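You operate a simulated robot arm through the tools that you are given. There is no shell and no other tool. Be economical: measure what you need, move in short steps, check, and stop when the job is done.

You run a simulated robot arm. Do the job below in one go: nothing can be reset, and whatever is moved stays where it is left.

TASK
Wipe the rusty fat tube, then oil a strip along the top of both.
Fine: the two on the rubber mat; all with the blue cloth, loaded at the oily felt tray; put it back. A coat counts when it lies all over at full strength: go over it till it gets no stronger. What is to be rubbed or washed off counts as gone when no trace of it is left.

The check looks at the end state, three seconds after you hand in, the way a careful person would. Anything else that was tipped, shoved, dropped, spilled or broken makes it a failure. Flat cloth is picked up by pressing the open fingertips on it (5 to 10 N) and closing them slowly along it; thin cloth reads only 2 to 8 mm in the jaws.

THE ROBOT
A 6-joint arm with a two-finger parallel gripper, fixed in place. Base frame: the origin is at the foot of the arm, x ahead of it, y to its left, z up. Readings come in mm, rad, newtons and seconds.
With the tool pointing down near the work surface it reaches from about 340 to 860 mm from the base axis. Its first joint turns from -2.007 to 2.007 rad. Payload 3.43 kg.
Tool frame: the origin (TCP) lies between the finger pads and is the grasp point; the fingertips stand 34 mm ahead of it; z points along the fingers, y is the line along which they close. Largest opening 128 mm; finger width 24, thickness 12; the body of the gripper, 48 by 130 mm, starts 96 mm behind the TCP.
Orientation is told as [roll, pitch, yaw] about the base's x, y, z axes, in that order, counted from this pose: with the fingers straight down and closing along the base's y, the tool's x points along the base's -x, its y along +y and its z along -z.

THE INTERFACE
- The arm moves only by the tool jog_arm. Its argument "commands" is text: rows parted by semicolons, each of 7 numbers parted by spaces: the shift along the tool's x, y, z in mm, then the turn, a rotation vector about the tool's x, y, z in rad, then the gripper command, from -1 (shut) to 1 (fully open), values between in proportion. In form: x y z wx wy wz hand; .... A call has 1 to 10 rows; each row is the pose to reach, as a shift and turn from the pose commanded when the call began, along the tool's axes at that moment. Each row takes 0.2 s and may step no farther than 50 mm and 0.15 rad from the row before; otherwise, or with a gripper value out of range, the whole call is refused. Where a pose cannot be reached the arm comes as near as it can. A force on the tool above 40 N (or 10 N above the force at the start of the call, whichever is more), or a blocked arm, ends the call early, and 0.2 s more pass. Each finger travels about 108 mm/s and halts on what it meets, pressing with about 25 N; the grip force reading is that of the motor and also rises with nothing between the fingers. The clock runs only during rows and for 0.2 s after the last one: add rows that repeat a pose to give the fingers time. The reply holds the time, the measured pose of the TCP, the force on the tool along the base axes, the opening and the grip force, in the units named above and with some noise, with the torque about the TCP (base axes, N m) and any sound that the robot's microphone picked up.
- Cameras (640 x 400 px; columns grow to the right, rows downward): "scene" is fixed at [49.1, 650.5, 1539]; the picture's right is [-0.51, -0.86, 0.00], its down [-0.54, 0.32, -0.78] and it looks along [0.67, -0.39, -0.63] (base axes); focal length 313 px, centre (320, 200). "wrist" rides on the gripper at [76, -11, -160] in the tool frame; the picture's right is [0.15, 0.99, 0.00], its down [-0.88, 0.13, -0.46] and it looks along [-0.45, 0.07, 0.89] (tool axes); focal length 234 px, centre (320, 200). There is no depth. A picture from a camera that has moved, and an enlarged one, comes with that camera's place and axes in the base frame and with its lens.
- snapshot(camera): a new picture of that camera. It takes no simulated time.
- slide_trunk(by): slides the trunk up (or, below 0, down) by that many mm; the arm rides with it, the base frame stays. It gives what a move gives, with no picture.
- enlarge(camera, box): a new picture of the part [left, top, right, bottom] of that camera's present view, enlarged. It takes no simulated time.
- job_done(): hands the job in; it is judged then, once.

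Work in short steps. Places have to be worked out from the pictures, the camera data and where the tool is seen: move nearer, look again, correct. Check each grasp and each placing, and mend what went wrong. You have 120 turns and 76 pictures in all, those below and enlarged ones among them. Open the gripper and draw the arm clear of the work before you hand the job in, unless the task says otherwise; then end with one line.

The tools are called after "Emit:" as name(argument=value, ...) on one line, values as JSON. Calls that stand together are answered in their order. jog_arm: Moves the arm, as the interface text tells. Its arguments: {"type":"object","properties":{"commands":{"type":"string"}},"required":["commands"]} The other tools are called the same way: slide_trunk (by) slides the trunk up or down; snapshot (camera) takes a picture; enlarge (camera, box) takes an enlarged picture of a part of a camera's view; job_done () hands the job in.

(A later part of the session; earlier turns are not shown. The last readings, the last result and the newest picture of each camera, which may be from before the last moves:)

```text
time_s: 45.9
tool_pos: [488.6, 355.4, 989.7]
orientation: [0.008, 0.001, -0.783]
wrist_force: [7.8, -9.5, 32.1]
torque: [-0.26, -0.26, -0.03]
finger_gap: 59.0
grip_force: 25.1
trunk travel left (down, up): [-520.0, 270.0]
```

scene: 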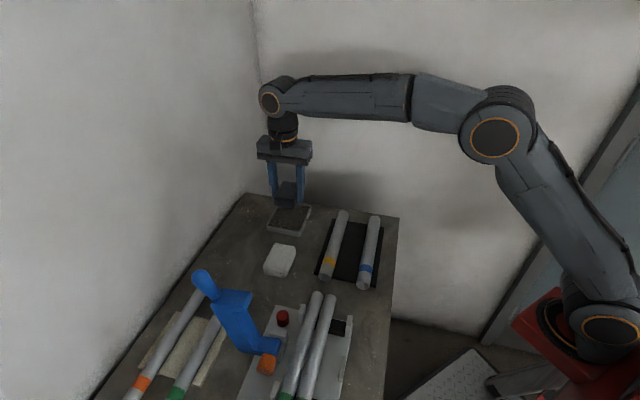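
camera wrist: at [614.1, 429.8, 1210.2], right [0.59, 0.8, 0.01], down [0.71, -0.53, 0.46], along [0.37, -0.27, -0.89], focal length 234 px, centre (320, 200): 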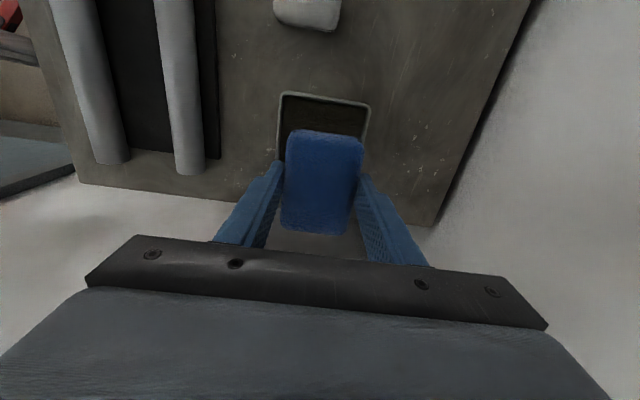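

Force is good through the middle, and at the near side it's higher. I'll raise and move forward off the strip to inspect.

Emit:
jog_arm(commands="0 0 -20 0 0 0 -0.5; 0 30 -50 0 0 0 -0.5; 0 70 -50 0 0 0 -0.5; -30 100 -50 0 0 0 -0.5; -60 130 -50 0 0 0 -0.5; -60 130 -50 0 0 0 -0.5")

Emit:
enlarge(camera="scene", box=[290, 190, 400, 300])

Emit:
enlarge(camera="wrist", box=[40, 0, 360, 200])

```text
time_s: 47.3
tool_pos: [619.8, 405.1, 1042.3]
orientation: [0.007, 0.0, -0.784]
wrist_force: [-0.3, -0.8, 0.5]
torque: [0.01, -0.02, 0.0]
finger_gap: 58.7
grip_force: 25.1
trunk travel left (down, up): [-520.0, 270.0]
```

```text
3.64 times, centred on (345, 245) of scene
camera zoom: at [49.1, 650.5, 1539.0], right [-0.51, -0.86, 0.0], down [-0.54, 0.32, -0.78], along [0.67, -0.39, -0.63], focal length 1137 px, centre (229, 36)
```

zoom: 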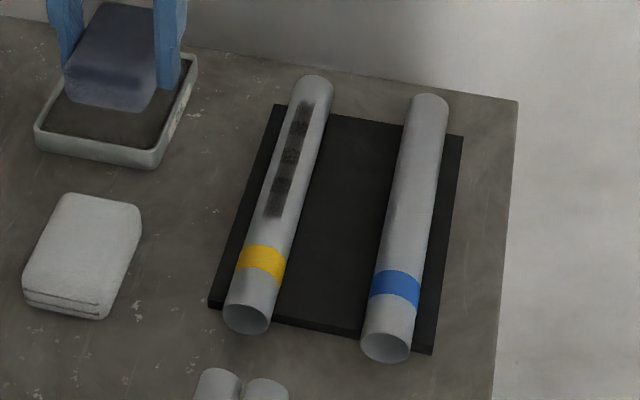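

```text
2.00 times, centred on (200, 100) of wrist
camera zoom: at [557.8, 449.2, 1201.0], right [0.59, 0.8, 0.01], down [0.71, -0.53, 0.46], along [0.37, -0.27, -0.89], focal length 468 px, centre (560, 400)
```

zoom: 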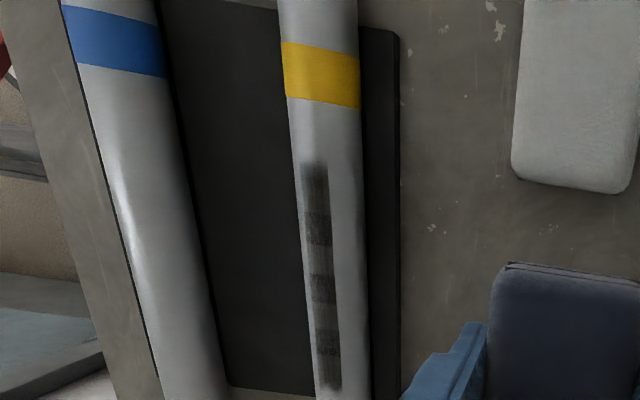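

The strip zone spans x≈489–574 and is still patchy in places, while the pad has paled. I'll reload at the tray, lowering to z≈980 first.

Emit:
jog_arm(commands="-25 12 0 0 0 0 -0.5; -52 24 0 0 0 0 -0.5; -52 24 20 0 0 0 -0.5; -52 24 45 0 0 0 -0.5; -52 24 60 0 0 0 -0.5; -52 24 63 0 0 0 -0.5; -52 24 63 0 0 0 -0.5")

Emit:
jog_arm(commands="0 0 1 0 0 0 -0.5; 0 0 2 0 0 0 -0.5; 0 0 3 0 0 0 -0.5; 0 0 3 0 0 0 -0.5")

```text
time_s: 48.9
tool_pos: [678.1, 383.7, 973.9]
orientation: [0.005, -0.001, -0.784]
wrist_force: [-0.5, -0.4, -0.7]
torque: [0.02, 0.0, -0.02]
finger_gap: 58.7
grip_force: 25.2
trunk travel left (down, up): [-520.0, 270.0]
```

```text
time_s: 49.9
tool_pos: [678.0, 384.6, 974.5]
orientation: [0.008, -0.001, -0.783]
wrist_force: [-0.6, 0.4, 13.6]
torque: [-0.19, 0.39, 0.01]
finger_gap: 59.0
grip_force: 25.0
trunk travel left (down, up): [-520.0, 270.0]
```

Contact 13.6 N with some torque. I'll look at how pad and fingers sit relative to the rim.

Emit:
enlarge(camera="scene", box=[260, 180, 320, 240])

Emit:
enlarge(camera="wrist", box=[220, 80, 420, 260])

```text
6.67 times, centred on (290, 210) of scene
camera zoom: at [49.1, 650.5, 1539.0], right [-0.51, -0.86, 0.0], down [-0.54, 0.32, -0.78], along [0.67, -0.39, -0.63], focal length 2084 px, centre (520, 133)
```

zoom: 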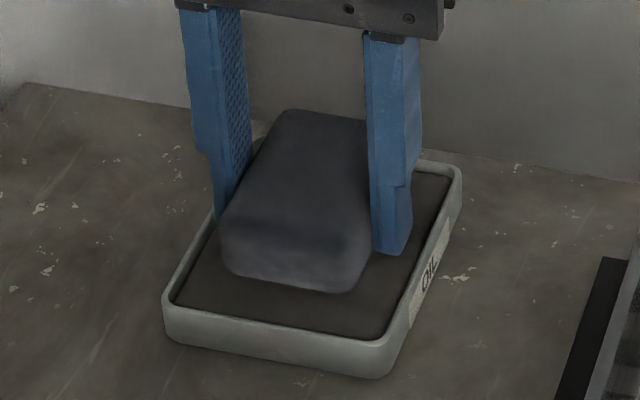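

```text
2.22 times, centred on (320, 170) of wrist
camera zoom: at [615.7, 428.4, 1133.6], right [0.59, 0.8, 0.01], down [0.71, -0.53, 0.46], along [0.37, -0.27, -0.89], focal length 520 px, centre (320, 267)
```

zoom: 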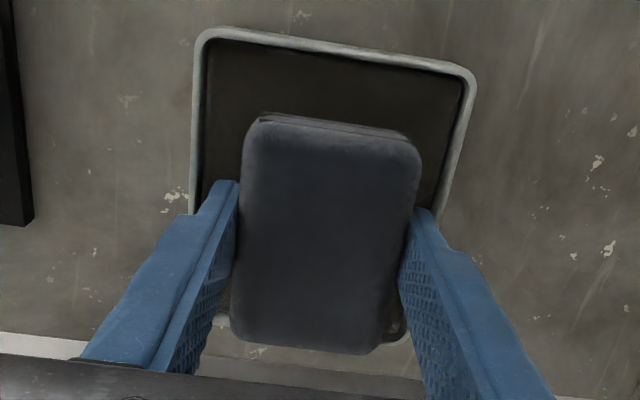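

It has loaded again, but the finger on the wall side is close to the rim. I'll lift 5 mm, shift 5 mm away from it and set down again. Then I'll re-grip about 5 mm higher so the pad sticks out further.

Emit:
jog_arm(commands="0 0 -5 0 0 0 -0.5; 0 -5 -5 0 0 0 -0.5; 0 -5 -2 0 0 0 -0.5; 0 -5 0 0 0 0 -0.5; 0 -5 0 0 0 0 -0.5")

```text
time_s: 51.1
tool_pos: [674.7, 380.2, 973.4]
orientation: [0.007, 0.0, -0.78]
wrist_force: [0.9, -1.0, 3.8]
torque: [-0.11, 0.13, 0.04]
finger_gap: 58.8
grip_force: 24.7
trunk travel left (down, up): [-520.0, 270.0]
```

Pad resting on the felt at 4 N. Opening slightly, rising 5 mm, closing again.

Emit:
jog_arm(commands="0 0 0 0 0 0 0.0; 0 0 -1 0 0 0 0.0; 0 0 -3 0 0 0 0.0; 0 0 -5 0 0 0 0.0; 0 0 -5 0 0 0 -0.1; 0 0 -5 0 0 0 -0.5; 0 0 -5 0 0 0 -0.5; 0 0 -5 0 0 0 -0.5")

Emit:
enlarge(camera="scene", box=[260, 180, 320, 240])

```text
time_s: 52.9
tool_pos: [674.9, 380.4, 978.1]
orientation: [0.007, 0.0, -0.784]
wrist_force: [0.7, -0.2, -0.1]
torque: [-0.02, 0.0, -0.02]
finger_gap: 58.9
grip_force: 25.4
trunk travel left (down, up): [-520.0, 270.0]
```

```text
6.67 times, centred on (290, 210) of scene
camera zoom: at [49.1, 650.5, 1539.0], right [-0.51, -0.86, 0.0], down [-0.54, 0.32, -0.78], along [0.67, -0.39, -0.63], focal length 2084 px, centre (520, 133)
```

zoom: 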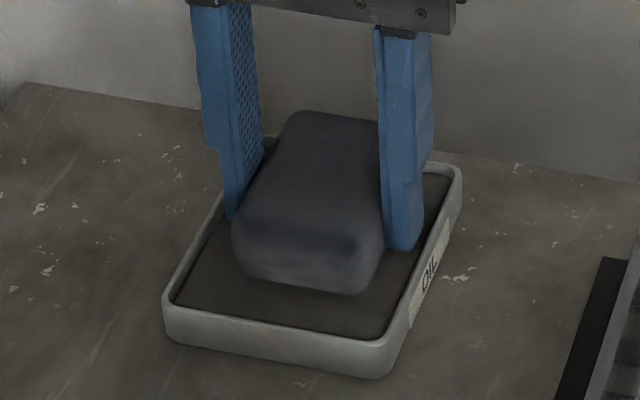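

Well seated. Lifting and returning to the strip of the yellow-banded tube, stopping about 5 mm above contact.

Emit:
jog_arm(commands="0 0 -30 0 0 0 -0.5; 0 0 -55 0 0 0 -0.5; 6 -37 -55 0 0 0 -0.5; 12 -74 -55 0 0 0 -0.5; 18 -111 -55 0 0 0 -0.5; 24 -148 -55 0 0 0 -0.5; 24 -148 -55 0 0 0 -0.5; 24 -148 -35 0 0 0 -0.5; 24 -148 -23 0 0 0 -0.5; 24 -148 -23 0 0 0 -0.5")

Emit:
jog_arm(commands="0 0 1.5 0 0 0 -0.5; 0 0 3 0 0 0 -0.5; 0 0 4 0 0 0 -0.5; 0 0 4 0 0 0 -0.5")

```text
time_s: 55.1
tool_pos: [554.8, 293.0, 999.2]
orientation: [0.006, 0.0, -0.782]
wrist_force: [-0.3, 0.0, -0.1]
torque: [0.01, -0.01, -0.02]
finger_gap: 58.8
grip_force: 25.2
trunk travel left (down, up): [-520.0, 270.0]
```

```text
time_s: 56.1
tool_pos: [555.1, 293.8, 996.0]
orientation: [0.006, 0.001, -0.784]
wrist_force: [0.0, 1.4, -0.2]
torque: [-0.01, 0.0, 0.0]
finger_gap: 58.8
grip_force: 25.2
trunk travel left (down, up): [-520.0, 270.0]
```

Not touching yet. Going 1–2 mm lower with a 2 mm lateral correction.

Emit:
jog_arm(commands="0 -2 0.7 0 0 0 -0.5; 0 -2 1.4 0 0 0 -0.5; 0 -2 1.4 0 0 0 -0.5")

```text
time_s: 56.9
tool_pos: [552.8, 291.0, 995.6]
orientation: [0.007, 0.001, -0.783]
wrist_force: [0.5, -0.1, -0.9]
torque: [-0.02, 0.03, 0.0]
finger_gap: 58.7
grip_force: 25.3
trunk travel left (down, up): [-520.0, 270.0]
```

Emit:
jog_arm(commands="0 0 1 0 0 0 -0.5; 0 0 2 0 0 0 -0.5; 0 0 2 0 0 0 -0.5")

```text
time_s: 57.7
tool_pos: [551.8, 292.2, 993.3]
orientation: [0.007, -0.001, -0.783]
wrist_force: [-0.4, -0.4, 0.0]
torque: [-0.01, 0.03, 0.03]
finger_gap: 59.2
grip_force: 24.9
trunk travel left (down, up): [-520.0, 270.0]
```

Emit:
jog_arm(commands="0 0 1 0 0 0 -0.5; 0 0 2 0 0 0 -0.5; 0 0 2 0 0 0 -0.5")

```text
time_s: 58.5
tool_pos: [550.7, 292.6, 992.2]
orientation: [0.009, 0.001, -0.785]
wrist_force: [0.6, -1.6, 8.4]
torque: [-0.05, 0.0, -0.01]
finger_gap: 59.0
grip_force: 24.7
trunk travel left (down, up): [-520.0, 270.0]
```

8 N contact. Stroking back and forth over the strip zone.

Emit:
jog_arm(commands="-12 0 0.5 0 0 0 -0.5; -24 0 0.5 0 0 0 -0.5; -9 0 0.5 0 0 0 -0.5; 6 0 0.5 0 0 0 -0.5; 21 0 0.3 0 0 0 -0.5; 36 0 0 0 0 0 -0.5; 51 0 0 0 0 0 -0.5; 60 0 0 0 0 0 -0.5; 45 0 0 0 0 0 -0.5; 30 0 0 0 0 0 -0.5")

Emit:
jog_arm(commands="-15 0 0 0 0 0 -0.5; -30 0 0.2 0 0 0 -0.5; -45 0 0.4 0 0 0 -0.5; -54 0 0.5 0 0 0 -0.5; -40 0 0.5 0 0 0 -0.5; -25 0 0.3 0 0 0 -0.5; -10 0 0 0 0 0 -0.5; 5 0 0 0 0 0 -0.5; 20 0 0 0 0 0 -0.5; 30 0 0 0 0 0 -0.5")

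Emit:
jog_arm(commands="0 0 -20 0 0 0 -0.5; 0 40 -50 0 0 0 -0.5; -20 80 -50 0 0 0 -0.5; -40 120 -50 0 0 0 -0.5; -60 150 -50 0 0 0 -0.5; -60 150 -50 0 0 0 -0.5")

Emit:
enlarge(camera="scene", box=[310, 205, 370, 265])

```text
time_s: 60.7
tool_pos: [528.6, 310.8, 992.4]
orientation: [0.008, -0.001, -0.784]
wrist_force: [-8.0, 8.6, 30.2]
torque: [0.53, 0.32, 0.03]
finger_gap: 59.1
grip_force: 24.4
trunk travel left (down, up): [-520.0, 270.0]
```

```text
time_s: 62.9
tool_pos: [510.0, 333.8, 990.9]
orientation: [0.007, -0.001, -0.783]
wrist_force: [10.9, -10.6, 34.0]
torque: [-0.19, -0.31, -0.06]
finger_gap: 59.0
grip_force: 24.9
trunk travel left (down, up): [-520.0, 270.0]
```

```text
time_s: 64.3
tool_pos: [657.3, 395.5, 1043.8]
orientation: [0.008, -0.002, -0.783]
wrist_force: [-0.8, 0.3, -0.4]
torque: [-0.01, 0.02, 0.0]
finger_gap: 59.1
grip_force: 24.8
trunk travel left (down, up): [-520.0, 270.0]
```

```text
6.67 times, centred on (340, 235) of scene
camera zoom: at [49.1, 650.5, 1539.0], right [-0.51, -0.86, 0.0], down [-0.54, 0.32, -0.78], along [0.67, -0.39, -0.63], focal length 2084 px, centre (187, -33)
```

zoom: 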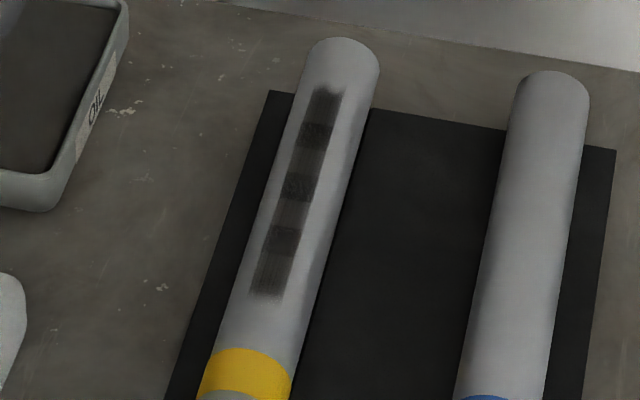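

Coverage has improved but lighter bands remain between darker ones. I'll reload and repeat with denser strokes at offset positions.

Emit:
jog_arm(commands="-23 2 0 0 0 0 -0.5; -23 2 30 0 0 0 -0.5; -23 2 55 0 0 0 -0.5; -23 2 65 0 0 0 -0.5; -23 2 65 0 0 0 -0.5")

Emit:
jog_arm(commands="0 0 1.5 0 0 0 -0.5; 0 0 3 0 0 0 -0.5; 0 0 4.5 0 0 0 -0.5; 0 0 4.5 0 0 0 -0.5")

```text
time_s: 65.5
tool_pos: [675.2, 384.3, 977.6]
orientation: [0.009, 0.0, -0.784]
wrist_force: [-0.1, -0.4, -0.5]
torque: [0.0, 0.02, -0.02]
finger_gap: 58.8
grip_force: 25.7
trunk travel left (down, up): [-520.0, 270.0]
```

```text
time_s: 66.5
tool_pos: [674.6, 384.0, 976.0]
orientation: [0.012, -0.001, -0.784]
wrist_force: [5.2, 3.5, 31.9]
torque: [-0.15, 0.34, -0.02]
finger_gap: 59.2
grip_force: 24.8
trunk travel left (down, up): [-520.0, 270.0]
```

Pressed in the felt. I'll lift, go back to the strip and approach contact.

Emit:
jog_arm(commands="0 0 -30 0 0 0 -0.5; 0 0 -58 0 0 0 -0.5; 5 -37 -58 0 0 0 -0.5; 10 -74 -58 0 0 0 -0.5; 16 -111 -58 0 0 0 -0.5; 21 -149 -58 0 0 0 -0.5; 21 -151 -58 0 0 0 -0.5; 21 -151 -35 0 0 0 -0.5; 21 -151 -22 0 0 0 -0.5; 21 -151 -22 0 0 0 -0.5")

Emit:
jog_arm(commands="0 0 1 0 0 0 -0.5; 0 0 2 0 0 0 -0.5; 0 0 3 0 0 0 -0.5; 0 0 3 0 0 0 -0.5")

```text
time_s: 68.7
tool_pos: [552.4, 293.2, 994.8]
orientation: [0.007, 0.0, -0.784]
wrist_force: [-0.3, -0.4, -0.2]
torque: [0.05, -0.01, 0.02]
finger_gap: 59.0
grip_force: 25.2
trunk travel left (down, up): [-520.0, 270.0]
```

```text
time_s: 69.7
tool_pos: [553.2, 291.8, 991.4]
orientation: [0.005, -0.001, -0.785]
wrist_force: [0.4, 1.1, 1.3]
torque: [-0.02, -0.06, 0.02]
finger_gap: 59.0
grip_force: 25.2
trunk travel left (down, up): [-520.0, 270.0]
```

Just touching. Lowering 1.2 mm and making dense, slow strokes.

Emit:
jog_arm(commands="0 0 1.2 0 0 0 -0.5; -8 0 1.2 0 0 0 -0.5; -16 0 1.2 0 0 0 -0.5; -24 0 1.2 0 0 0 -0.5; -17 0 1.2 0 0 0 -0.5; -10 0 1.2 0 0 0 -0.5; -3 0 1.2 0 0 0 -0.5; 4 0 1.1 0 0 0 -0.5; 11 0 1 0 0 0 -0.5; 18 0 0.9 0 0 0 -0.5")

Emit:
jog_arm(commands="6 0 -0.1 0 0 0 -0.5; 12 0 -0.2 0 0 0 -0.5; 18 0 -0.3 0 0 0 -0.5; 24 0 -0.4 0 0 0 -0.5; 30 0 -0.5 0 0 0 -0.5; 36 0 -0.5 0 0 0 -0.5; 42 0 -0.6 0 0 0 -0.5; 34 0 -0.5 0 0 0 -0.5; 26 0 -0.4 0 0 0 -0.5; 18 0 -0.3 0 0 0 -0.5")

Emit:
jog_arm(commands="-8 0 0.1 0 0 0 -0.5; -16 0 0.2 0 0 0 -0.5; -24 0 0.3 0 0 0 -0.5; -32 0 0.4 0 0 0 -0.5; -40 0 0.5 0 0 0 -0.5; -48 0 0.5 0 0 0 -0.5; -56 0 0.5 0 0 0 -0.5; -48 0 0.5 0 0 0 -0.5; -35 0 0.4 0 0 0 -0.5; -20 0 0.2 0 0 0 -0.5")

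Emit:
jog_arm(commands="0 0 -20 0 0 0 -0.5; 0 40 -50 0 0 0 -0.5; -20 80 -50 0 0 0 -0.5; -40 120 -50 0 0 0 -0.5; -60 150 -50 0 0 0 -0.5; -60 150 -50 0 0 0 -0.5")

Emit:
enlarge(camera="scene", box=[310, 205, 370, 265])

```text
time_s: 71.9
tool_pos: [539.8, 303.5, 990.1]
orientation: [0.01, 0.002, -0.783]
wrist_force: [6.0, -6.2, 22.3]
torque: [-0.18, -0.26, -0.02]
finger_gap: 59.0
grip_force: 25.6
trunk travel left (down, up): [-520.0, 270.0]
```

```text
time_s: 74.1
tool_pos: [528.6, 316.0, 989.7]
orientation: [0.006, 0.0, -0.783]
wrist_force: [-3.5, 4.8, 13.7]
torque: [0.25, 0.15, -0.05]
finger_gap: 58.8
grip_force: 25.0
trunk travel left (down, up): [-520.0, 270.0]
```

```text
time_s: 76.3
tool_pos: [543.4, 302.2, 990.9]
orientation: [0.003, -0.002, -0.784]
wrist_force: [0.8, 0.6, 0.1]
torque: [0.02, 0.01, 0.01]
finger_gap: 59.1
grip_force: 25.2
trunk travel left (down, up): [-520.0, 270.0]
```

```text
time_s: 77.7
tool_pos: [687.0, 366.1, 1038.3]
orientation: [0.007, 0.001, -0.783]
wrist_force: [0.6, 0.4, -0.8]
torque: [0.03, 0.03, 0.02]
finger_gap: 58.8
grip_force: 25.0
trunk travel left (down, up): [-520.0, 270.0]
```

```text
6.67 times, centred on (340, 235) of scene
camera zoom: at [49.1, 650.5, 1539.0], right [-0.51, -0.86, 0.0], down [-0.54, 0.32, -0.78], along [0.67, -0.39, -0.63], focal length 2084 px, centre (187, -33)
```

zoom: 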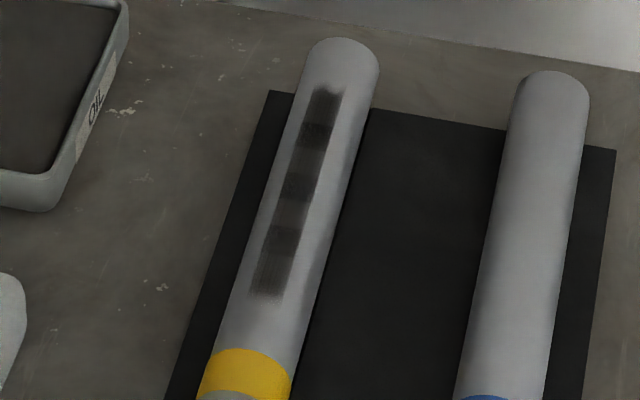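

More uniform now, though not yet full. I'll reload again and re-grip higher as the pad has crept up.

Emit:
jog_arm(commands="19 1 0 0 0 0 -0.5; 19 1 30 0 0 0 -0.5; 19 1 52 0 0 0 -0.5; 19 1 61 0 0 0 -0.5; 19 1 61 0 0 0 -0.5")

Emit:
jog_arm(commands="0 0 1.5 0 0 0 -0.5; 0 0 3 0 0 0 -0.5; 0 0 4 0 0 0 -0.5; 0 0 5 0 0 0 -0.5")

```text
time_s: 78.9
tool_pos: [676.6, 380.2, 978.7]
orientation: [0.006, -0.001, -0.783]
wrist_force: [0.5, -0.1, -0.6]
torque: [-0.03, 0.02, -0.03]
finger_gap: 58.6
grip_force: 25.0
trunk travel left (down, up): [-520.0, 270.0]
```

```text
time_s: 79.9
tool_pos: [676.9, 382.0, 975.5]
orientation: [0.01, 0.0, -0.785]
wrist_force: [-0.2, 0.0, 4.2]
torque: [-0.15, 0.03, 0.05]
finger_gap: 59.0
grip_force: 24.7
trunk travel left (down, up): [-520.0, 270.0]
```

Contact. Opening slightly, rising 6 mm, closing, then a short press to load.

Emit:
jog_arm(commands="0 0 0 0 0 0 0.0; 0 0 -1 0 0 0 0.0; 0 0 -4 0 0 0 0.0; 0 0 -6 0 0 0 0.0; 0 0 -6 0 0 0 -0.1; 0 0 -6 0 0 0 -0.5; 0 0 -6 0 0 0 -0.5; 0 0 -5 0 0 0 -0.5; 0 0 -4 0 0 0 -0.5; 0 0 -4 0 0 0 -0.5")

```text
time_s: 82.1
tool_pos: [679.8, 380.3, 980.1]
orientation: [0.008, -0.001, -0.783]
wrist_force: [-0.9, 0.7, 10.6]
torque: [-0.23, 0.31, -0.01]
finger_gap: 58.8
grip_force: 26.0
trunk travel left (down, up): [-520.0, 270.0]
```

Loaded. Lifting and returning to the strip.

Emit:
jog_arm(commands="0 0 -30 0 0 0 -0.5; 0 0 -56 0 0 0 -0.5; 7 -38 -56 0 0 0 -0.5; 14 -76 -56 0 0 0 -0.5; 21 -114 -56 0 0 0 -0.5; 27 -152 -56 0 0 0 -0.5; 27 -152 -56 0 0 0 -0.5; 27 -152 -35 0 0 0 -0.5; 27 -152 -18 0 0 0 -0.5; 27 -152 -18 0 0 0 -0.5")

Emit:
jog_arm(commands="0 0 1 0 0 0 -0.5; 0 0 2 0 0 0 -0.5; 0 0 3 0 0 0 -0.5; 0 0 3 0 0 0 -0.5")

```text
time_s: 84.3
tool_pos: [550.8, 290.6, 995.6]
orientation: [0.008, -0.001, -0.783]
wrist_force: [-1.8, -1.1, 8.0]
torque: [-0.04, 0.05, 0.0]
finger_gap: 58.9
grip_force: 24.9
trunk travel left (down, up): [-520.0, 270.0]
```

```text
time_s: 85.3
tool_pos: [551.2, 290.6, 994.3]
orientation: [0.01, 0.0, -0.781]
wrist_force: [-4.3, 0.4, 35.7]
torque: [0.12, 0.1, -0.03]
finger_gap: 59.1
grip_force: 25.3
trunk travel left (down, up): [-520.0, 270.0]
```

35 N is too firm; raising 1.5 mm and stroking.

Emit:
jog_arm(commands="0 0 -1.5 0 0 0 -0.5; -8 0 -1.3 0 0 0 -0.5; -16 0 -1.2 0 0 0 -0.5; -26 0 -1.2 0 0 0 -0.5; -18 0 -1.2 0 0 0 -0.5; -10 0 -1.2 0 0 0 -0.5; -2 0 -1.4 0 0 0 -0.5; 6 0 -1.5 0 0 0 -0.5; 14 0 -1.5 0 0 0 -0.5; 22 0 -1.5 0 0 0 -0.5")

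Emit:
jog_arm(commands="8 0 0 0 0 0 -0.5; 16 0 0 0 0 0 -0.5; 24 0 0 0 0 0 -0.5; 32 0 0 0 0 0 -0.5; 40 0 0 0 0 0 -0.5; 32 0 0 0 0 0 -0.5; 24 0 0.2 0 0 0 -0.5; 16 0 0.3 0 0 0 -0.5; 8 0 0.4 0 0 0 -0.5; 0 0 0.5 0 0 0 -0.5")

Emit:
jog_arm(commands="-8 0 0.1 0 0 0 -0.5; -16 0 0.3 0 0 0 -0.5; -24 0 0.5 0 0 0 -0.5; -32 0 0.7 0 0 0 -0.5; -40 0 0.7 0 0 0 -0.5; -48 0 0.7 0 0 0 -0.5; -40 0 0.7 0 0 0 -0.5; -30 0 0.7 0 0 0 -0.5; -20 0 0.7 0 0 0 -0.5; -10 0 0.5 0 0 0 -0.5")

Emit:
jog_arm(commands="0 0 -20 0 0 0 -0.5; 0 40 -50 0 0 0 -0.5; -20 80 -50 0 0 0 -0.5; -40 120 -50 0 0 0 -0.5; -60 150 -50 0 0 0 -0.5; -60 150 -50 0 0 0 -0.5")

Emit:
enlarge(camera="scene", box=[310, 205, 370, 265])

```text
time_s: 87.5
tool_pos: [535.8, 306.6, 995.2]
orientation: [0.008, -0.001, -0.783]
wrist_force: [5.6, -4.5, 16.3]
torque: [-0.15, -0.27, -0.03]
finger_gap: 58.6
grip_force: 25.4
trunk travel left (down, up): [-520.0, 270.0]
```

```text
time_s: 89.7
tool_pos: [536.8, 307.8, 994.1]
orientation: [0.008, 0.0, -0.781]
wrist_force: [-7.6, 5.4, 22.1]
torque: [0.21, 0.28, 0.04]
finger_gap: 58.8
grip_force: 25.2
trunk travel left (down, up): [-520.0, 270.0]
```

```text
time_s: 91.9
tool_pos: [544.0, 300.6, 995.0]
orientation: [0.007, 0.0, -0.785]
wrist_force: [0.6, -0.5, 2.4]
torque: [-0.07, -0.05, 0.0]
finger_gap: 58.8
grip_force: 25.1
trunk travel left (down, up): [-520.0, 270.0]
```

```text
time_s: 93.3
tool_pos: [692.3, 360.7, 1046.8]
orientation: [0.007, 0.0, -0.783]
wrist_force: [-0.8, 0.3, -1.6]
torque: [0.02, 0.03, 0.01]
finger_gap: 58.9
grip_force: 25.3
trunk travel left (down, up): [-520.0, 270.0]
```

```text
6.67 times, centred on (340, 235) of scene
camera zoom: at [49.1, 650.5, 1539.0], right [-0.51, -0.86, 0.0], down [-0.54, 0.32, -0.78], along [0.67, -0.39, -0.63], focal length 2084 px, centre (187, -33)
```

zoom: 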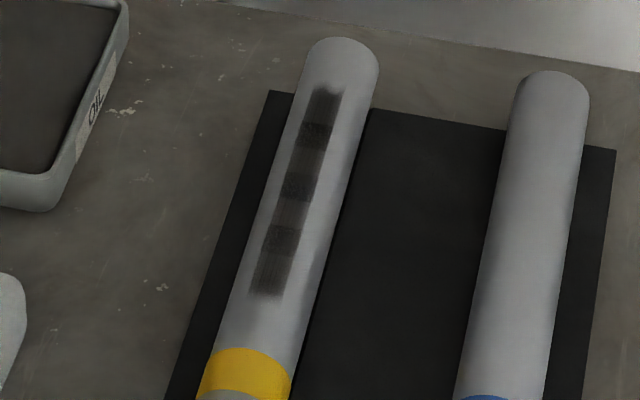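

The bands look like fixed overlaps of the rendered coat, and the light parts barely changed. I'll take a wrist close-up for comparison.

Emit:
enlarge(camera="wrist", box=[60, 0, 260, 200])

```text
2.00 times, centred on (160, 100) of wrist
camera zoom: at [630.7, 405.9, 1205.4], right [0.59, 0.8, 0.01], down [0.71, -0.53, 0.46], along [0.37, -0.27, -0.89], focal length 468 px, centre (640, 400)
```

zoom: 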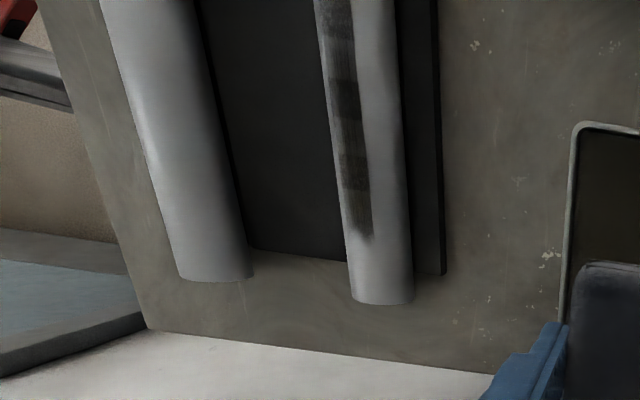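

The far-end segment looks weaker. I'll reload once more and focus on the far half.

Emit:
jog_arm(commands="26 1 0 0 0 0 -0.5; 26 1 30 0 0 0 -0.5; 26 1 55 0 0 0 -0.5; 26 1 66 0 0 0 -0.5; 26 1 66 0 0 0 -0.5")

Emit:
jog_arm(commands="0 0 1 0 0 0 -0.5; 0 0 2 0 0 0 -0.5; 0 0 3 0 0 0 -0.5; 0 0 4 0 0 0 -0.5; 0 0 4 0 0 0 -0.5")

```text
time_s: 94.5
tool_pos: [673.2, 381.7, 979.3]
orientation: [0.007, 0.002, -0.784]
wrist_force: [-0.1, 0.6, 0.4]
torque: [0.01, -0.02, 0.0]
finger_gap: 59.2
grip_force: 24.6
trunk travel left (down, up): [-520.0, 270.0]
```

```text
time_s: 95.7
tool_pos: [673.3, 383.6, 977.2]
orientation: [0.014, -0.003, -0.785]
wrist_force: [3.9, -8.0, 37.6]
torque: [-0.46, 0.14, 0.09]
finger_gap: 59.7
grip_force: 24.8
trunk travel left (down, up): [-520.0, 270.0]
```

Loaded. Now to the far part of the strip.

Emit:
jog_arm(commands="0 0 -30 0 0 0 -0.5; 0 0 -56 0 0 0 -0.5; -1 -38 -56 0 0 0 -0.5; -3 -76 -56 0 0 0 -0.5; -4 -114 -56 0 0 0 -0.5; -5 -150 -56 0 0 0 -0.5; -5 -150 -56 0 0 0 -0.5; -5 -150 -35 0 0 0 -0.5; -5 -150 -19 0 0 0 -0.5; -5 -150 -19 0 0 0 -0.5")

Emit:
jog_arm(commands="0 0 1 0 0 0 -0.5; 0 0 2 0 0 0 -0.5; 0 0 2 0 0 0 -0.5")

```text
time_s: 97.9
tool_pos: [571.7, 275.9, 992.1]
orientation: [0.009, -0.001, -0.784]
wrist_force: [-1.0, -0.6, 8.2]
torque: [-0.02, 0.03, 0.02]
finger_gap: 59.1
grip_force: 25.2
trunk travel left (down, up): [-520.0, 270.0]
```

```text
time_s: 98.7
tool_pos: [571.8, 275.6, 992.7]
orientation: [0.011, -0.001, -0.782]
wrist_force: [-1.1, 2.4, 25.5]
torque: [0.13, 0.05, 0.01]
finger_gap: 58.6
grip_force: 25.2
trunk travel left (down, up): [-520.0, 270.0]
```

Good contact. Dense strokes along the far half, then the near half.

Emit:
jog_arm(commands="0 0 -0.5 0 0 0 -0.5; 8 0 -0.5 0 0 0 -0.5; 16 0 -0.6 0 0 0 -0.5; 24 0 -0.8 0 0 0 -0.5; 32 0 -1 0 0 0 -0.5; 24 0 -0.8 0 0 0 -0.5; 16 0 -0.6 0 0 0 -0.5; 8 0 -0.5 0 0 0 -0.5; 0 0 -0.2 0 0 0 -0.5; -6 0 0 0 0 0 -0.5")

Emit:
jog_arm(commands="8 0 0 0 0 0 -0.5; 18 0 0 0 0 0 -0.5; 28 0 -0.2 0 0 0 -0.5; 38 0 -0.4 0 0 0 -0.5; 48 0 -0.6 0 0 0 -0.5; 58 0 -0.8 0 0 0 -0.5; 68 0 -1 0 0 0 -0.5; 78 0 -1 0 0 0 -0.5; 86 0 -1 0 0 0 -0.5; 78 0 -1 0 0 0 -0.5")

Emit:
jog_arm(commands="-10 0 0 0 0 0 -0.5; -20 0 0.2 0 0 0 -0.5; -30 0 0.4 0 0 0 -0.5; -40 0 0.6 0 0 0 -0.5; -50 0 0.8 0 0 0 -0.5; -60 0 1 0 0 0 -0.5; -70 0 1.2 0 0 0 -0.5; -78 0 1.2 0 0 0 -0.5; -70 0 1.2 0 0 0 -0.5; -60 0 1 0 0 0 -0.5")

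Emit:
jog_arm(commands="0 0 -20 0 0 0 -0.5; 0 40 -50 0 0 0 -0.5; -10 80 -50 0 0 0 -0.5; -20 120 -50 0 0 0 -0.5; -20 150 -50 0 0 0 -0.5; -20 150 -50 0 0 0 -0.5")

Emit:
enlarge(camera="scene", box=[310, 205, 370, 265])

Emit:
enlarge(camera="wrist", box=[60, 0, 260, 200])

```text
time_s: 100.9
tool_pos: [574.8, 269.4, 990.7]
orientation: [0.009, -0.001, -0.783]
wrist_force: [-9.9, 9.1, 33.1]
torque: [0.33, 0.21, 0.06]
finger_gap: 59.0
grip_force: 25.0
trunk travel left (down, up): [-520.0, 270.0]
```

```text
time_s: 103.1
tool_pos: [519.0, 323.8, 990.0]
orientation: [0.005, -0.001, -0.781]
wrist_force: [-2.1, 1.7, 4.4]
torque: [0.05, 0.13, 0.0]
finger_gap: 59.1
grip_force: 25.9
trunk travel left (down, up): [-520.0, 270.0]
```

```text
time_s: 105.3
tool_pos: [564.4, 280.1, 989.7]
orientation: [0.007, 0.0, -0.783]
wrist_force: [0.0, -0.6, 0.9]
torque: [-0.03, 0.03, 0.0]
finger_gap: 58.9
grip_force: 25.5
trunk travel left (down, up): [-520.0, 270.0]
```

```text
time_s: 106.7
tool_pos: [683.6, 376.4, 1038.5]
orientation: [0.007, 0.0, -0.784]
wrist_force: [-0.9, 0.2, -0.5]
torque: [-0.04, -0.04, -0.03]
finger_gap: 58.8
grip_force: 24.9
trunk travel left (down, up): [-520.0, 270.0]
```

```text
6.67 times, centred on (340, 235) of scene
camera zoom: at [49.1, 650.5, 1539.0], right [-0.51, -0.86, 0.0], down [-0.54, 0.32, -0.78], along [0.67, -0.39, -0.63], focal length 2084 px, centre (187, -33)
```

zoom: 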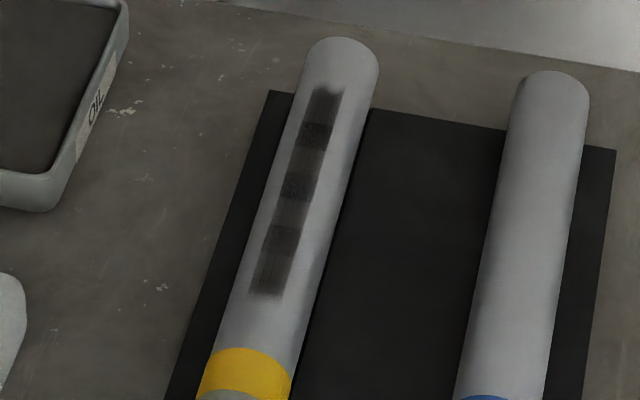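

```text
2.00 times, centred on (160, 100) of wrist
camera zoom: at [621.5, 420.3, 1197.1], right [0.59, 0.8, 0.01], down [0.71, -0.53, 0.46], along [0.37, -0.27, -0.89], focal length 468 px, centre (640, 400)
```

zoom: 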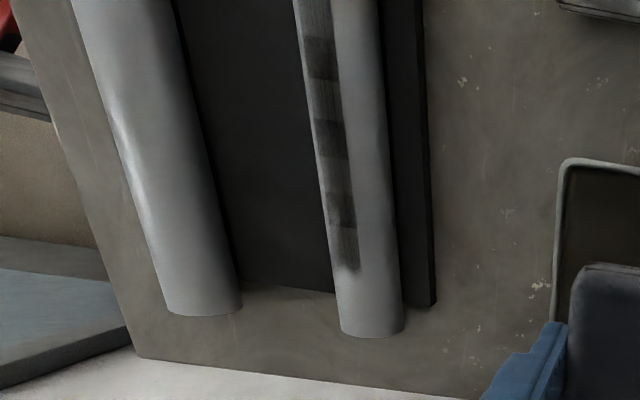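

The rusty tube's strip has stopped getting stronger and its segments are now even. Next I reload and re-grip for the blue-banded tube.

Emit:
jog_arm(commands="9 -3 0 0 0 0 -0.5; 9 -3 30 0 0 0 -0.5; 9 -3 50 0 0 0 -0.5; 9 -3 60 0 0 0 -0.5; 9 -3 60 0 0 0 -0.5")

Emit:
jog_arm(commands="0 0 1 0 0 0 -0.5; 0 0 2 0 0 0 -0.5; 0 0 3 0 0 0 -0.5; 0 0 4 0 0 0 -0.5; 0 0 5 0 0 0 -0.5")

```text
time_s: 107.9
tool_pos: [676.3, 378.6, 980.3]
orientation: [0.007, 0.0, -0.784]
wrist_force: [0.0, 0.3, 0.0]
torque: [-0.02, -0.01, -0.01]
finger_gap: 58.8
grip_force: 25.0
trunk travel left (down, up): [-520.0, 270.0]
```

```text
time_s: 109.1
tool_pos: [675.1, 378.7, 976.2]
orientation: [0.006, 0.0, -0.784]
wrist_force: [0.9, -0.4, -0.5]
torque: [0.01, 0.01, -0.02]
finger_gap: 59.0
grip_force: 25.1
trunk travel left (down, up): [-520.0, 270.0]
```

Emit:
jog_arm(commands="0 0 1 0 0 0 -0.5; 0 0 2 0 0 0 -0.5; 0 0 3 0 0 0 -0.5; 0 0 3 0 0 0 -0.5")

```text
time_s: 110.1
tool_pos: [674.2, 378.7, 974.8]
orientation: [0.008, -0.001, -0.783]
wrist_force: [0.0, -2.3, 9.9]
torque: [-0.32, 0.24, 0.02]
finger_gap: 58.8
grip_force: 24.7
trunk travel left (down, up): [-520.0, 270.0]
```

Contact. Re-gripping 6 mm higher, then pressing to load.

Emit:
jog_arm(commands="0 0 0 0 0 0 0.0; 0 0 -1 0 0 0 0.0; 0 0 -4 0 0 0 0.0; 0 0 -6 0 0 0 0.0; 0 0 -6 0 0 0 -0.1; 0 0 -6 0 0 0 -0.5; 0 0 -6 0 0 0 -0.5; 0 0 -5 0 0 0 -0.5; 0 0 -4 0 0 0 -0.5; 0 0 -4 0 0 0 -0.5")

```text
time_s: 112.3
tool_pos: [675.8, 378.5, 979.3]
orientation: [0.01, -0.003, -0.781]
wrist_force: [1.0, 1.2, 19.2]
torque: [-0.24, 0.39, -0.01]
finger_gap: 59.2
grip_force: 24.7
trunk travel left (down, up): [-520.0, 270.0]
```

Loaded. Lifting and moving above the blue-banded tube's middle, (468,252), to check the alignment.

Emit:
jog_arm(commands="0 0 -30 0 0 0 -0.5; 0 0 -60 0 0 0 -0.5; 10 -40 -60 0 0 0 -0.5; 20 -80 -60 0 0 0 -0.5; 30 -120 -60 0 0 0 -0.5; 40 -160 -60 0 0 0 -0.5; 49 -200 -60 0 0 0 -0.5; 57 -236 -60 0 0 0 -0.5; 57 -236 -60 0 0 0 -0.5")

Emit:
enlarge(camera="wrist", box=[200, 0, 440, 150])

Emit:
enlarge(camera="scene", box=[290, 170, 410, 300])

```text
time_s: 114.3
tool_pos: [466.7, 252.7, 1032.4]
orientation: [0.008, -0.002, -0.783]
wrist_force: [0.1, 0.8, -0.5]
torque: [-0.02, -0.02, -0.01]
finger_gap: 58.8
grip_force: 24.9
trunk travel left (down, up): [-520.0, 270.0]
```

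```text
2.67 times, centred on (320, 75) of wrist
camera zoom: at [405.1, 296.2, 1192.7], right [0.59, 0.8, 0.01], down [0.71, -0.53, 0.46], along [0.37, -0.27, -0.89], focal length 624 px, centre (320, 533)
```

zoom: 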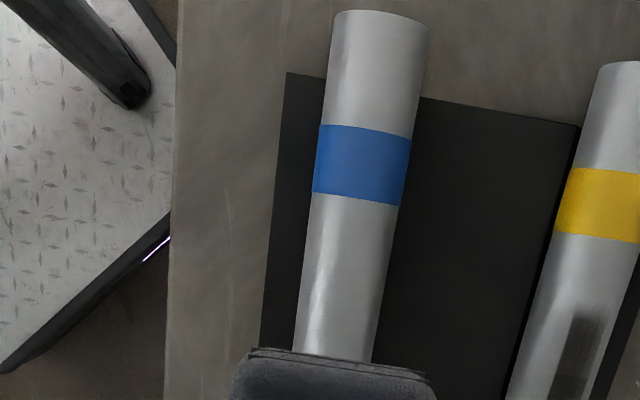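

```text
3.08 times, centred on (350, 235) of scene
camera zoom: at [49.1, 650.5, 1539.0], right [-0.51, -0.86, 0.0], down [-0.54, 0.32, -0.78], along [0.67, -0.39, -0.63], focal length 962 px, centre (228, 92)
```

zoom: 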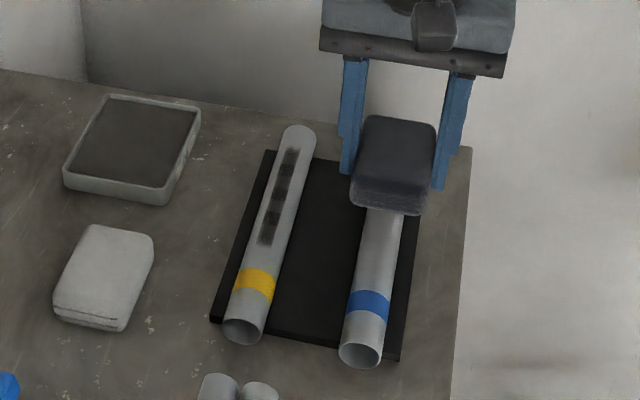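

The blue tube axis is on x+y≈719 and I'm on it. Descending to contact.

Emit:
jog_arm(commands="0 0 20 0 0 0 -0.5; 0 0 32 0 0 0 -0.5; 0 0 34 0 0 0 -0.5; 0 0 35 0 0 0 -0.5; 0 0 36 0 0 0 -0.5; 0 0 36 0 0 0 -0.5")

```text
time_s: 115.7
tool_pos: [467.2, 252.8, 998.6]
orientation: [0.006, 0.0, -0.782]
wrist_force: [0.2, -0.4, -1.0]
torque: [0.0, 0.01, 0.0]
finger_gap: 59.0
grip_force: 24.7
trunk travel left (down, up): [-520.0, 270.0]
```

Emit:
jog_arm(commands="0 0 1 0 0 0 -0.5; 0 0 2 0 0 0 -0.5; 0 0 3 0 0 0 -0.5; 0 0 3 0 0 0 -0.5")

```text
time_s: 116.7
tool_pos: [466.6, 252.5, 997.0]
orientation: [0.009, 0.0, -0.783]
wrist_force: [0.1, 0.4, 0.2]
torque: [0.01, -0.01, 0.0]
finger_gap: 58.8
grip_force: 25.1
trunk travel left (down, up): [-520.0, 270.0]
```

Emit:
jog_arm(commands="0 0 1 0 0 0 -0.5; 0 0 2 0 0 0 -0.5; 0 0 3 0 0 0 -0.5; 0 0 3 0 0 0 -0.5")

```text
time_s: 117.7
tool_pos: [464.8, 251.3, 993.4]
orientation: [0.007, 0.0, -0.783]
wrist_force: [-0.4, -0.4, 0.5]
torque: [-0.01, -0.03, 0.01]
finger_gap: 59.1
grip_force: 25.3
trunk travel left (down, up): [-520.0, 270.0]
```

Emit:
jog_arm(commands="0 0 1 0 0 0 -0.5; 0 0 2 0 0 0 -0.5; 0 0 2 0 0 0 -0.5")

```text
time_s: 118.5
tool_pos: [467.1, 251.3, 994.4]
orientation: [0.011, -0.002, -0.784]
wrist_force: [-0.2, -0.6, 26.3]
torque: [0.04, 0.02, 0.01]
finger_gap: 59.0
grip_force: 24.5
trunk travel left (down, up): [-520.0, 270.0]
```

Contact at 26 N. Easing 0.7 mm and stroking over the far half, then back to the near half.

Emit:
jog_arm(commands="-8 0 -0.7 0 0 0 -0.5; -16 0 -0.7 0 0 0 -0.5; -24 0 -0.5 0 0 0 -0.5; -32 0 -0.4 0 0 0 -0.5; -40 0 -0.2 0 0 0 -0.5; -48 0 0 0 0 0 -0.5; -56 0 0.2 0 0 0 -0.5; -46 0 0 0 0 0 -0.5; -36 0 -0.2 0 0 0 -0.5; -26 0 -0.4 0 0 0 -0.5")

Emit:
jog_arm(commands="10 0 -0.2 0 0 0 -0.5; 20 0 -0.2 0 0 0 -0.5; 30 0 -0.3 0 0 0 -0.5; 40 0 -0.5 0 0 0 -0.5; 50 0 -0.6 0 0 0 -0.5; 60 0 -0.8 0 0 0 -0.5; 70 0 -0.9 0 0 0 -0.5; 80 0 -1 0 0 0 -0.5; 90 0 -1 0 0 0 -0.5; 80 0 -1 0 0 0 -0.5")

Emit:
jog_arm(commands="-10 0 0.1 0 0 0 -0.5; -20 0 0.2 0 0 0 -0.5; -30 0 0.4 0 0 0 -0.5; -40 0 0.6 0 0 0 -0.5; -50 0 0.8 0 0 0 -0.5; -60 0 1 0 0 0 -0.5; -70 0 1.2 0 0 0 -0.5; -80 0 1.4 0 0 0 -0.5; -92 0 1.5 0 0 0 -0.5; -105 0 1.6 0 0 0 -0.5")

Emit:
enlarge(camera="scene", box=[310, 190, 400, 300])

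```text
time_s: 120.7
tool_pos: [484.0, 234.7, 992.7]
orientation: [0.008, 0.002, -0.781]
wrist_force: [2.2, -1.9, 16.3]
torque: [-0.28, -0.37, 0.09]
finger_gap: 58.7
grip_force: 24.4
trunk travel left (down, up): [-520.0, 270.0]
```

```text
time_s: 122.9
tool_pos: [429.8, 288.3, 994.0]
orientation: [0.006, 0.001, -0.781]
wrist_force: [-0.8, -0.4, -0.7]
torque: [0.01, -0.02, 0.01]
finger_gap: 58.9
grip_force: 24.6
trunk travel left (down, up): [-520.0, 270.0]
```

```text
time_s: 125.1
tool_pos: [503.2, 215.4, 993.0]
orientation: [0.008, -0.001, -0.781]
wrist_force: [-3.2, 3.9, 13.9]
torque: [0.2, 0.13, -0.04]
finger_gap: 59.1
grip_force: 25.4
trunk travel left (down, up): [-520.0, 270.0]
```

```text
3.64 times, centred on (355, 245) of scene
camera zoom: at [49.1, 650.5, 1539.0], right [-0.51, -0.86, 0.0], down [-0.54, 0.32, -0.78], along [0.67, -0.39, -0.63], focal length 1137 px, centre (193, 36)
```

zoom: 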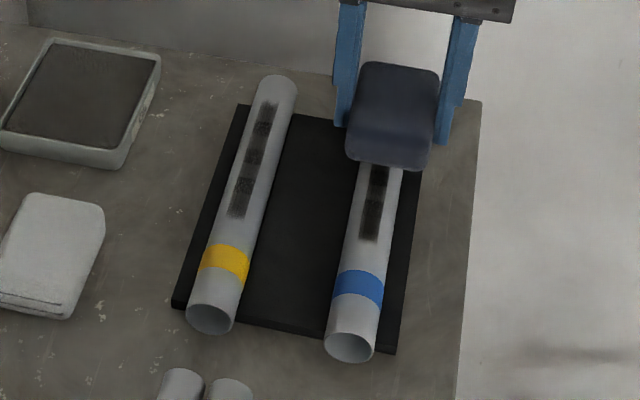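

Same zone on the blue tube. I'll keep stroking with slightly more pressure.

Emit:
jog_arm(commands="10 0 0.2 0 0 0 -0.5; 20 0 0.2 0 0 0 -0.5; 30 0 0.1 0 0 0 -0.5; 40 0 0 0 0 0 -0.5; 50 0 -0.2 0 0 0 -0.5; 60 0 -0.3 0 0 0 -0.5; 70 0 -0.5 0 0 0 -0.5; 80 0 -0.6 0 0 0 -0.5; 90 0 -0.6 0 0 0 -0.5; 80 0 -0.6 0 0 0 -0.5")

Emit:
jog_arm(commands="-10 0 0.3 0 0 0 -0.5; -20 0 0.4 0 0 0 -0.5; -30 0 0.6 0 0 0 -0.5; -40 0 0.8 0 0 0 -0.5; -50 0 1 0 0 0 -0.5; -60 0 1.2 0 0 0 -0.5; -70 0 1.4 0 0 0 -0.5; -80 0 1.6 0 0 0 -0.5; -70 0 1.6 0 0 0 -0.5; -60 0 1.4 0 0 0 -0.5")

Emit:
jog_arm(commands="0 0 -20 0 0 0 -0.5; 0 40 -45 0 0 0 -0.5; 0 80 -45 0 0 0 -0.5; -10 120 -45 0 0 0 -0.5; -20 160 -45 0 0 0 -0.5; -30 200 -45 0 0 0 -0.5; -40 235 -45 0 0 0 -0.5; -40 235 -45 0 0 0 -0.5")

Emit:
enlarge(camera="scene", box=[320, 205, 390, 275])

```text
time_s: 127.3
tool_pos: [445.7, 270.7, 992.1]
orientation: [0.004, 0.0, -0.783]
wrist_force: [0.4, 0.2, 0.3]
torque: [-0.02, 0.01, -0.02]
finger_gap: 58.8
grip_force: 24.8
trunk travel left (down, up): [-520.0, 270.0]
```

```text
time_s: 129.5
tool_pos: [490.0, 229.2, 991.4]
orientation: [0.011, -0.002, -0.781]
wrist_force: [10.4, -11.3, 35.3]
torque: [-0.21, -0.31, -0.04]
finger_gap: 59.0
grip_force: 24.9
trunk travel left (down, up): [-520.0, 270.0]
```

```text
time_s: 131.3
tool_pos: [682.7, 368.5, 1037.6]
orientation: [0.007, 0.001, -0.783]
wrist_force: [-0.3, 0.4, -0.2]
torque: [0.01, -0.01, -0.02]
finger_gap: 59.0
grip_force: 25.1
trunk travel left (down, up): [-520.0, 270.0]
```

```text
5.71 times, centred on (355, 240) of scene
camera zoom: at [49.1, 650.5, 1539.0], right [-0.51, -0.86, 0.0], down [-0.54, 0.32, -0.78], along [0.67, -0.39, -0.63], focal length 1787 px, centre (120, -29)
```

zoom: 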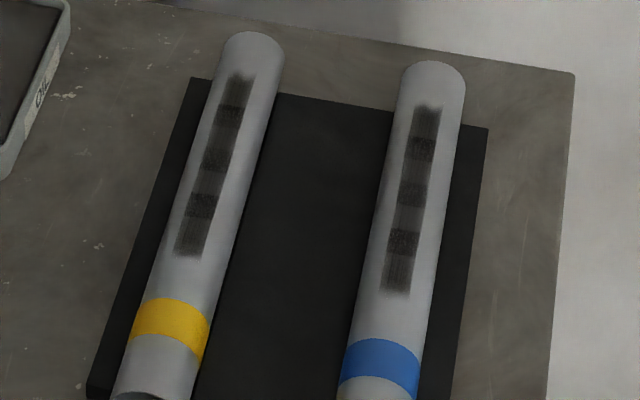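

The blue tube is already close to the other one. One more reload and another set of passes to be sure it's at full strength.

Emit:
jog_arm(commands="13 2 0 0 0 0 -0.5; 13 2 30 0 0 0 -0.5; 13 2 50 0 0 0 -0.5; 13 2 58 0 0 0 -0.5; 13 2 60 0 0 0 -0.5; 13 2 61 0 0 0 -0.5; 13 2 61 0 0 0 -0.5")

Emit:
jog_arm(commands="0 0 1 0 0 0 -0.5; 0 0 2 0 0 0 -0.5; 0 0 3 0 0 0 -0.5; 0 0 3 0 0 0 -0.5")

```text
time_s: 132.9
tool_pos: [677.1, 379.1, 976.7]
orientation: [0.009, -0.001, -0.784]
wrist_force: [-0.6, 0.1, -0.2]
torque: [-0.02, -0.02, -0.01]
finger_gap: 59.1
grip_force: 24.9
trunk travel left (down, up): [-520.0, 270.0]
```

```text
time_s: 133.9
tool_pos: [676.9, 378.7, 976.4]
orientation: [0.009, -0.001, -0.782]
wrist_force: [-1.8, 0.9, 25.4]
torque: [-0.49, 0.54, -0.03]
finger_gap: 58.9
grip_force: 25.3
trunk travel left (down, up): [-520.0, 270.0]
```

Loaded. A quick re-grip 5 mm higher, then press and go on to the blue tube.

Emit:
jog_arm(commands="0 0 -1.5 0 0 0 0.0; 0 0 -2 0 0 0 0.0; 0 0 -5 0 0 0 0.0; 0 0 -6.5 0 0 0 0.0; 0 0 -6.5 0 0 0 -0.1; 0 0 -6.5 0 0 0 -0.5; 0 0 -6.5 0 0 0 -0.5; 0 0 -5.5 0 0 0 -0.5; 0 0 -4.5 0 0 0 -0.5; 0 0 -4.5 0 0 0 -0.5")

Emit:
jog_arm(commands="0 0 -30 0 0 0 -0.5; 0 0 -60 0 0 0 -0.5; 10 -40 -60 0 0 0 -0.5; 20 -80 -60 0 0 0 -0.5; 30 -120 -60 0 0 0 -0.5; 40 -160 -60 0 0 0 -0.5; 48 -200 -60 0 0 0 -0.5; 57 -236 -60 0 0 0 -0.5; 57 -236 -60 0 0 0 -0.5; 57 -236 -40 0 0 0 -0.5")

```text
time_s: 136.1
tool_pos: [676.9, 378.0, 980.0]
orientation: [0.009, 0.0, -0.783]
wrist_force: [0.5, -1.8, 12.8]
torque: [-0.33, 0.3, 0.09]
finger_gap: 59.1
grip_force: 24.7
trunk travel left (down, up): [-520.0, 270.0]
```

```text
time_s: 138.3
tool_pos: [470.2, 249.6, 1016.9]
orientation: [0.008, 0.001, -0.784]
wrist_force: [-1.0, 0.7, 0.1]
torque: [0.02, -0.01, 0.02]
finger_gap: 58.9
grip_force: 25.2
trunk travel left (down, up): [-520.0, 270.0]
```

On the line (sum 719.8). Descending to contact.

Emit:
jog_arm(commands="0 0 14 0 0 0 -0.5; 0 0 19 0 0 0 -0.5; 0 0 20 0 0 0 -0.5; 0 0 21 0 0 0 -0.5; 0 0 22 0 0 0 -0.5; 0 0 22 0 0 0 -0.5")

```text
time_s: 139.7
tool_pos: [469.4, 250.1, 995.2]
orientation: [0.009, 0.0, -0.783]
wrist_force: [-0.5, 0.3, 11.4]
torque: [0.05, -0.05, 0.01]
finger_gap: 58.9
grip_force: 24.8
trunk travel left (down, up): [-520.0, 270.0]
```

Good at 11 N. Stroking the full strip zone several times.

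Emit:
jog_arm(commands="-8 0 0.3 0 0 0 -0.5; -16 0 0.4 0 0 0 -0.5; -24 0 0.6 0 0 0 -0.5; -32 0 0.8 0 0 0 -0.5; -40 0 1 0 0 0 -0.5; -48 0 1.2 0 0 0 -0.5; -40 0 1.2 0 0 0 -0.5; -30 0 1.2 0 0 0 -0.5; -20 0 1 0 0 0 -0.5; -10 0 0.8 0 0 0 -0.5")

Emit:
jog_arm(commands="10 0 0 0 0 0 -0.5; 20 0 0 0 0 0 -0.5; 30 0 0 0 0 0 -0.5; 40 0 0 0 0 0 -0.5; 50 0 0 0 0 0 -0.5; 58 0 0 0 0 0 -0.5; 48 0 0 0 0 0 -0.5; 36 0 0 0 0 0 -0.5; 24 0 0 0 0 0 -0.5; 12 0 0 0 0 0 -0.5")

Emit:
jog_arm(commands="-10 0 0.3 0 0 0 -0.5; -20 0 0.6 0 0 0 -0.5; -30 0 0.8 0 0 0 -0.5; -40 0 1 0 0 0 -0.5; -50 0 1.2 0 0 0 -0.5; -58 0 1.3 0 0 0 -0.5; -45 0 1.2 0 0 0 -0.5; -30 0 1 0 0 0 -0.5; -15 0 0.8 0 0 0 -0.5; 0 0 0.6 0 0 0 -0.5")

Emit:
jog_arm(commands="0 0 -20 0 0 0 -0.5; 0 40 -50 0 0 0 -0.5; 0 80 -50 0 0 0 -0.5; 0 120 -50 0 0 0 -0.5; 0 160 -50 0 0 0 -0.5; 0 200 -50 0 0 0 -0.5; 0 235 -50 0 0 0 -0.5; 0 235 -50 0 0 0 -0.5")

Emit:
enlarge(camera="scene", box=[320, 205, 390, 275])

Emit:
enlarge(camera="wrist", box=[60, 0, 260, 200])

```text
time_s: 141.9
tool_pos: [476.2, 242.7, 992.6]
orientation: [0.009, 0.001, -0.783]
wrist_force: [7.7, -7.0, 22.9]
torque: [-0.33, -0.34, 0.01]
finger_gap: 59.1
grip_force: 25.3
trunk travel left (down, up): [-520.0, 270.0]
```

```text
time_s: 144.1
tool_pos: [467.7, 251.6, 994.8]
orientation: [0.004, 0.0, -0.783]
wrist_force: [-0.1, 0.7, 1.7]
torque: [0.05, 0.04, -0.01]
finger_gap: 58.9
grip_force: 25.0
trunk travel left (down, up): [-520.0, 270.0]
```

```text
time_s: 146.3
tool_pos: [468.7, 252.0, 994.3]
orientation: [0.007, 0.001, -0.783]
wrist_force: [8.2, -8.3, 30.3]
torque: [-0.33, -0.29, 0.02]
finger_gap: 58.7
grip_force: 25.0
trunk travel left (down, up): [-520.0, 270.0]
```

```text
time_s: 148.1
tool_pos: [634.3, 420.0, 1047.0]
orientation: [0.007, 0.001, -0.782]
wrist_force: [-0.1, -1.4, -0.8]
torque: [0.02, 0.0, -0.03]
finger_gap: 59.0
grip_force: 25.1
trunk travel left (down, up): [-520.0, 270.0]
```

```text
5.71 times, centred on (355, 240) of scene
camera zoom: at [49.1, 650.5, 1539.0], right [-0.51, -0.86, 0.0], down [-0.54, 0.32, -0.78], along [0.67, -0.39, -0.63], focal length 1787 px, centre (120, -29)
```

zoom: 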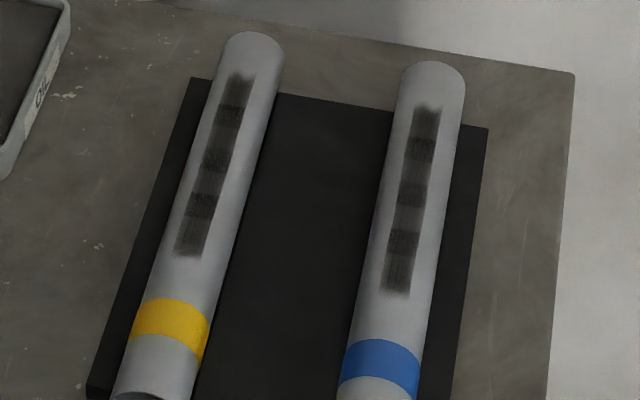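

```text
2.00 times, centred on (160, 100) of wrist
camera zoom: at [572.3, 463.8, 1206.2], right [0.59, 0.8, 0.01], down [0.71, -0.53, 0.46], along [0.37, -0.27, -0.89], focal length 468 px, centre (640, 400)
```

zoom: 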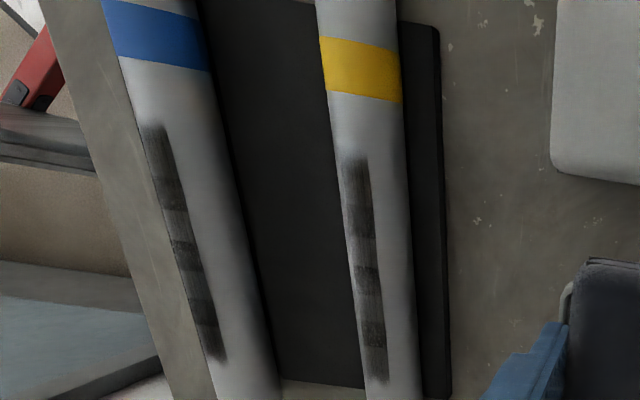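

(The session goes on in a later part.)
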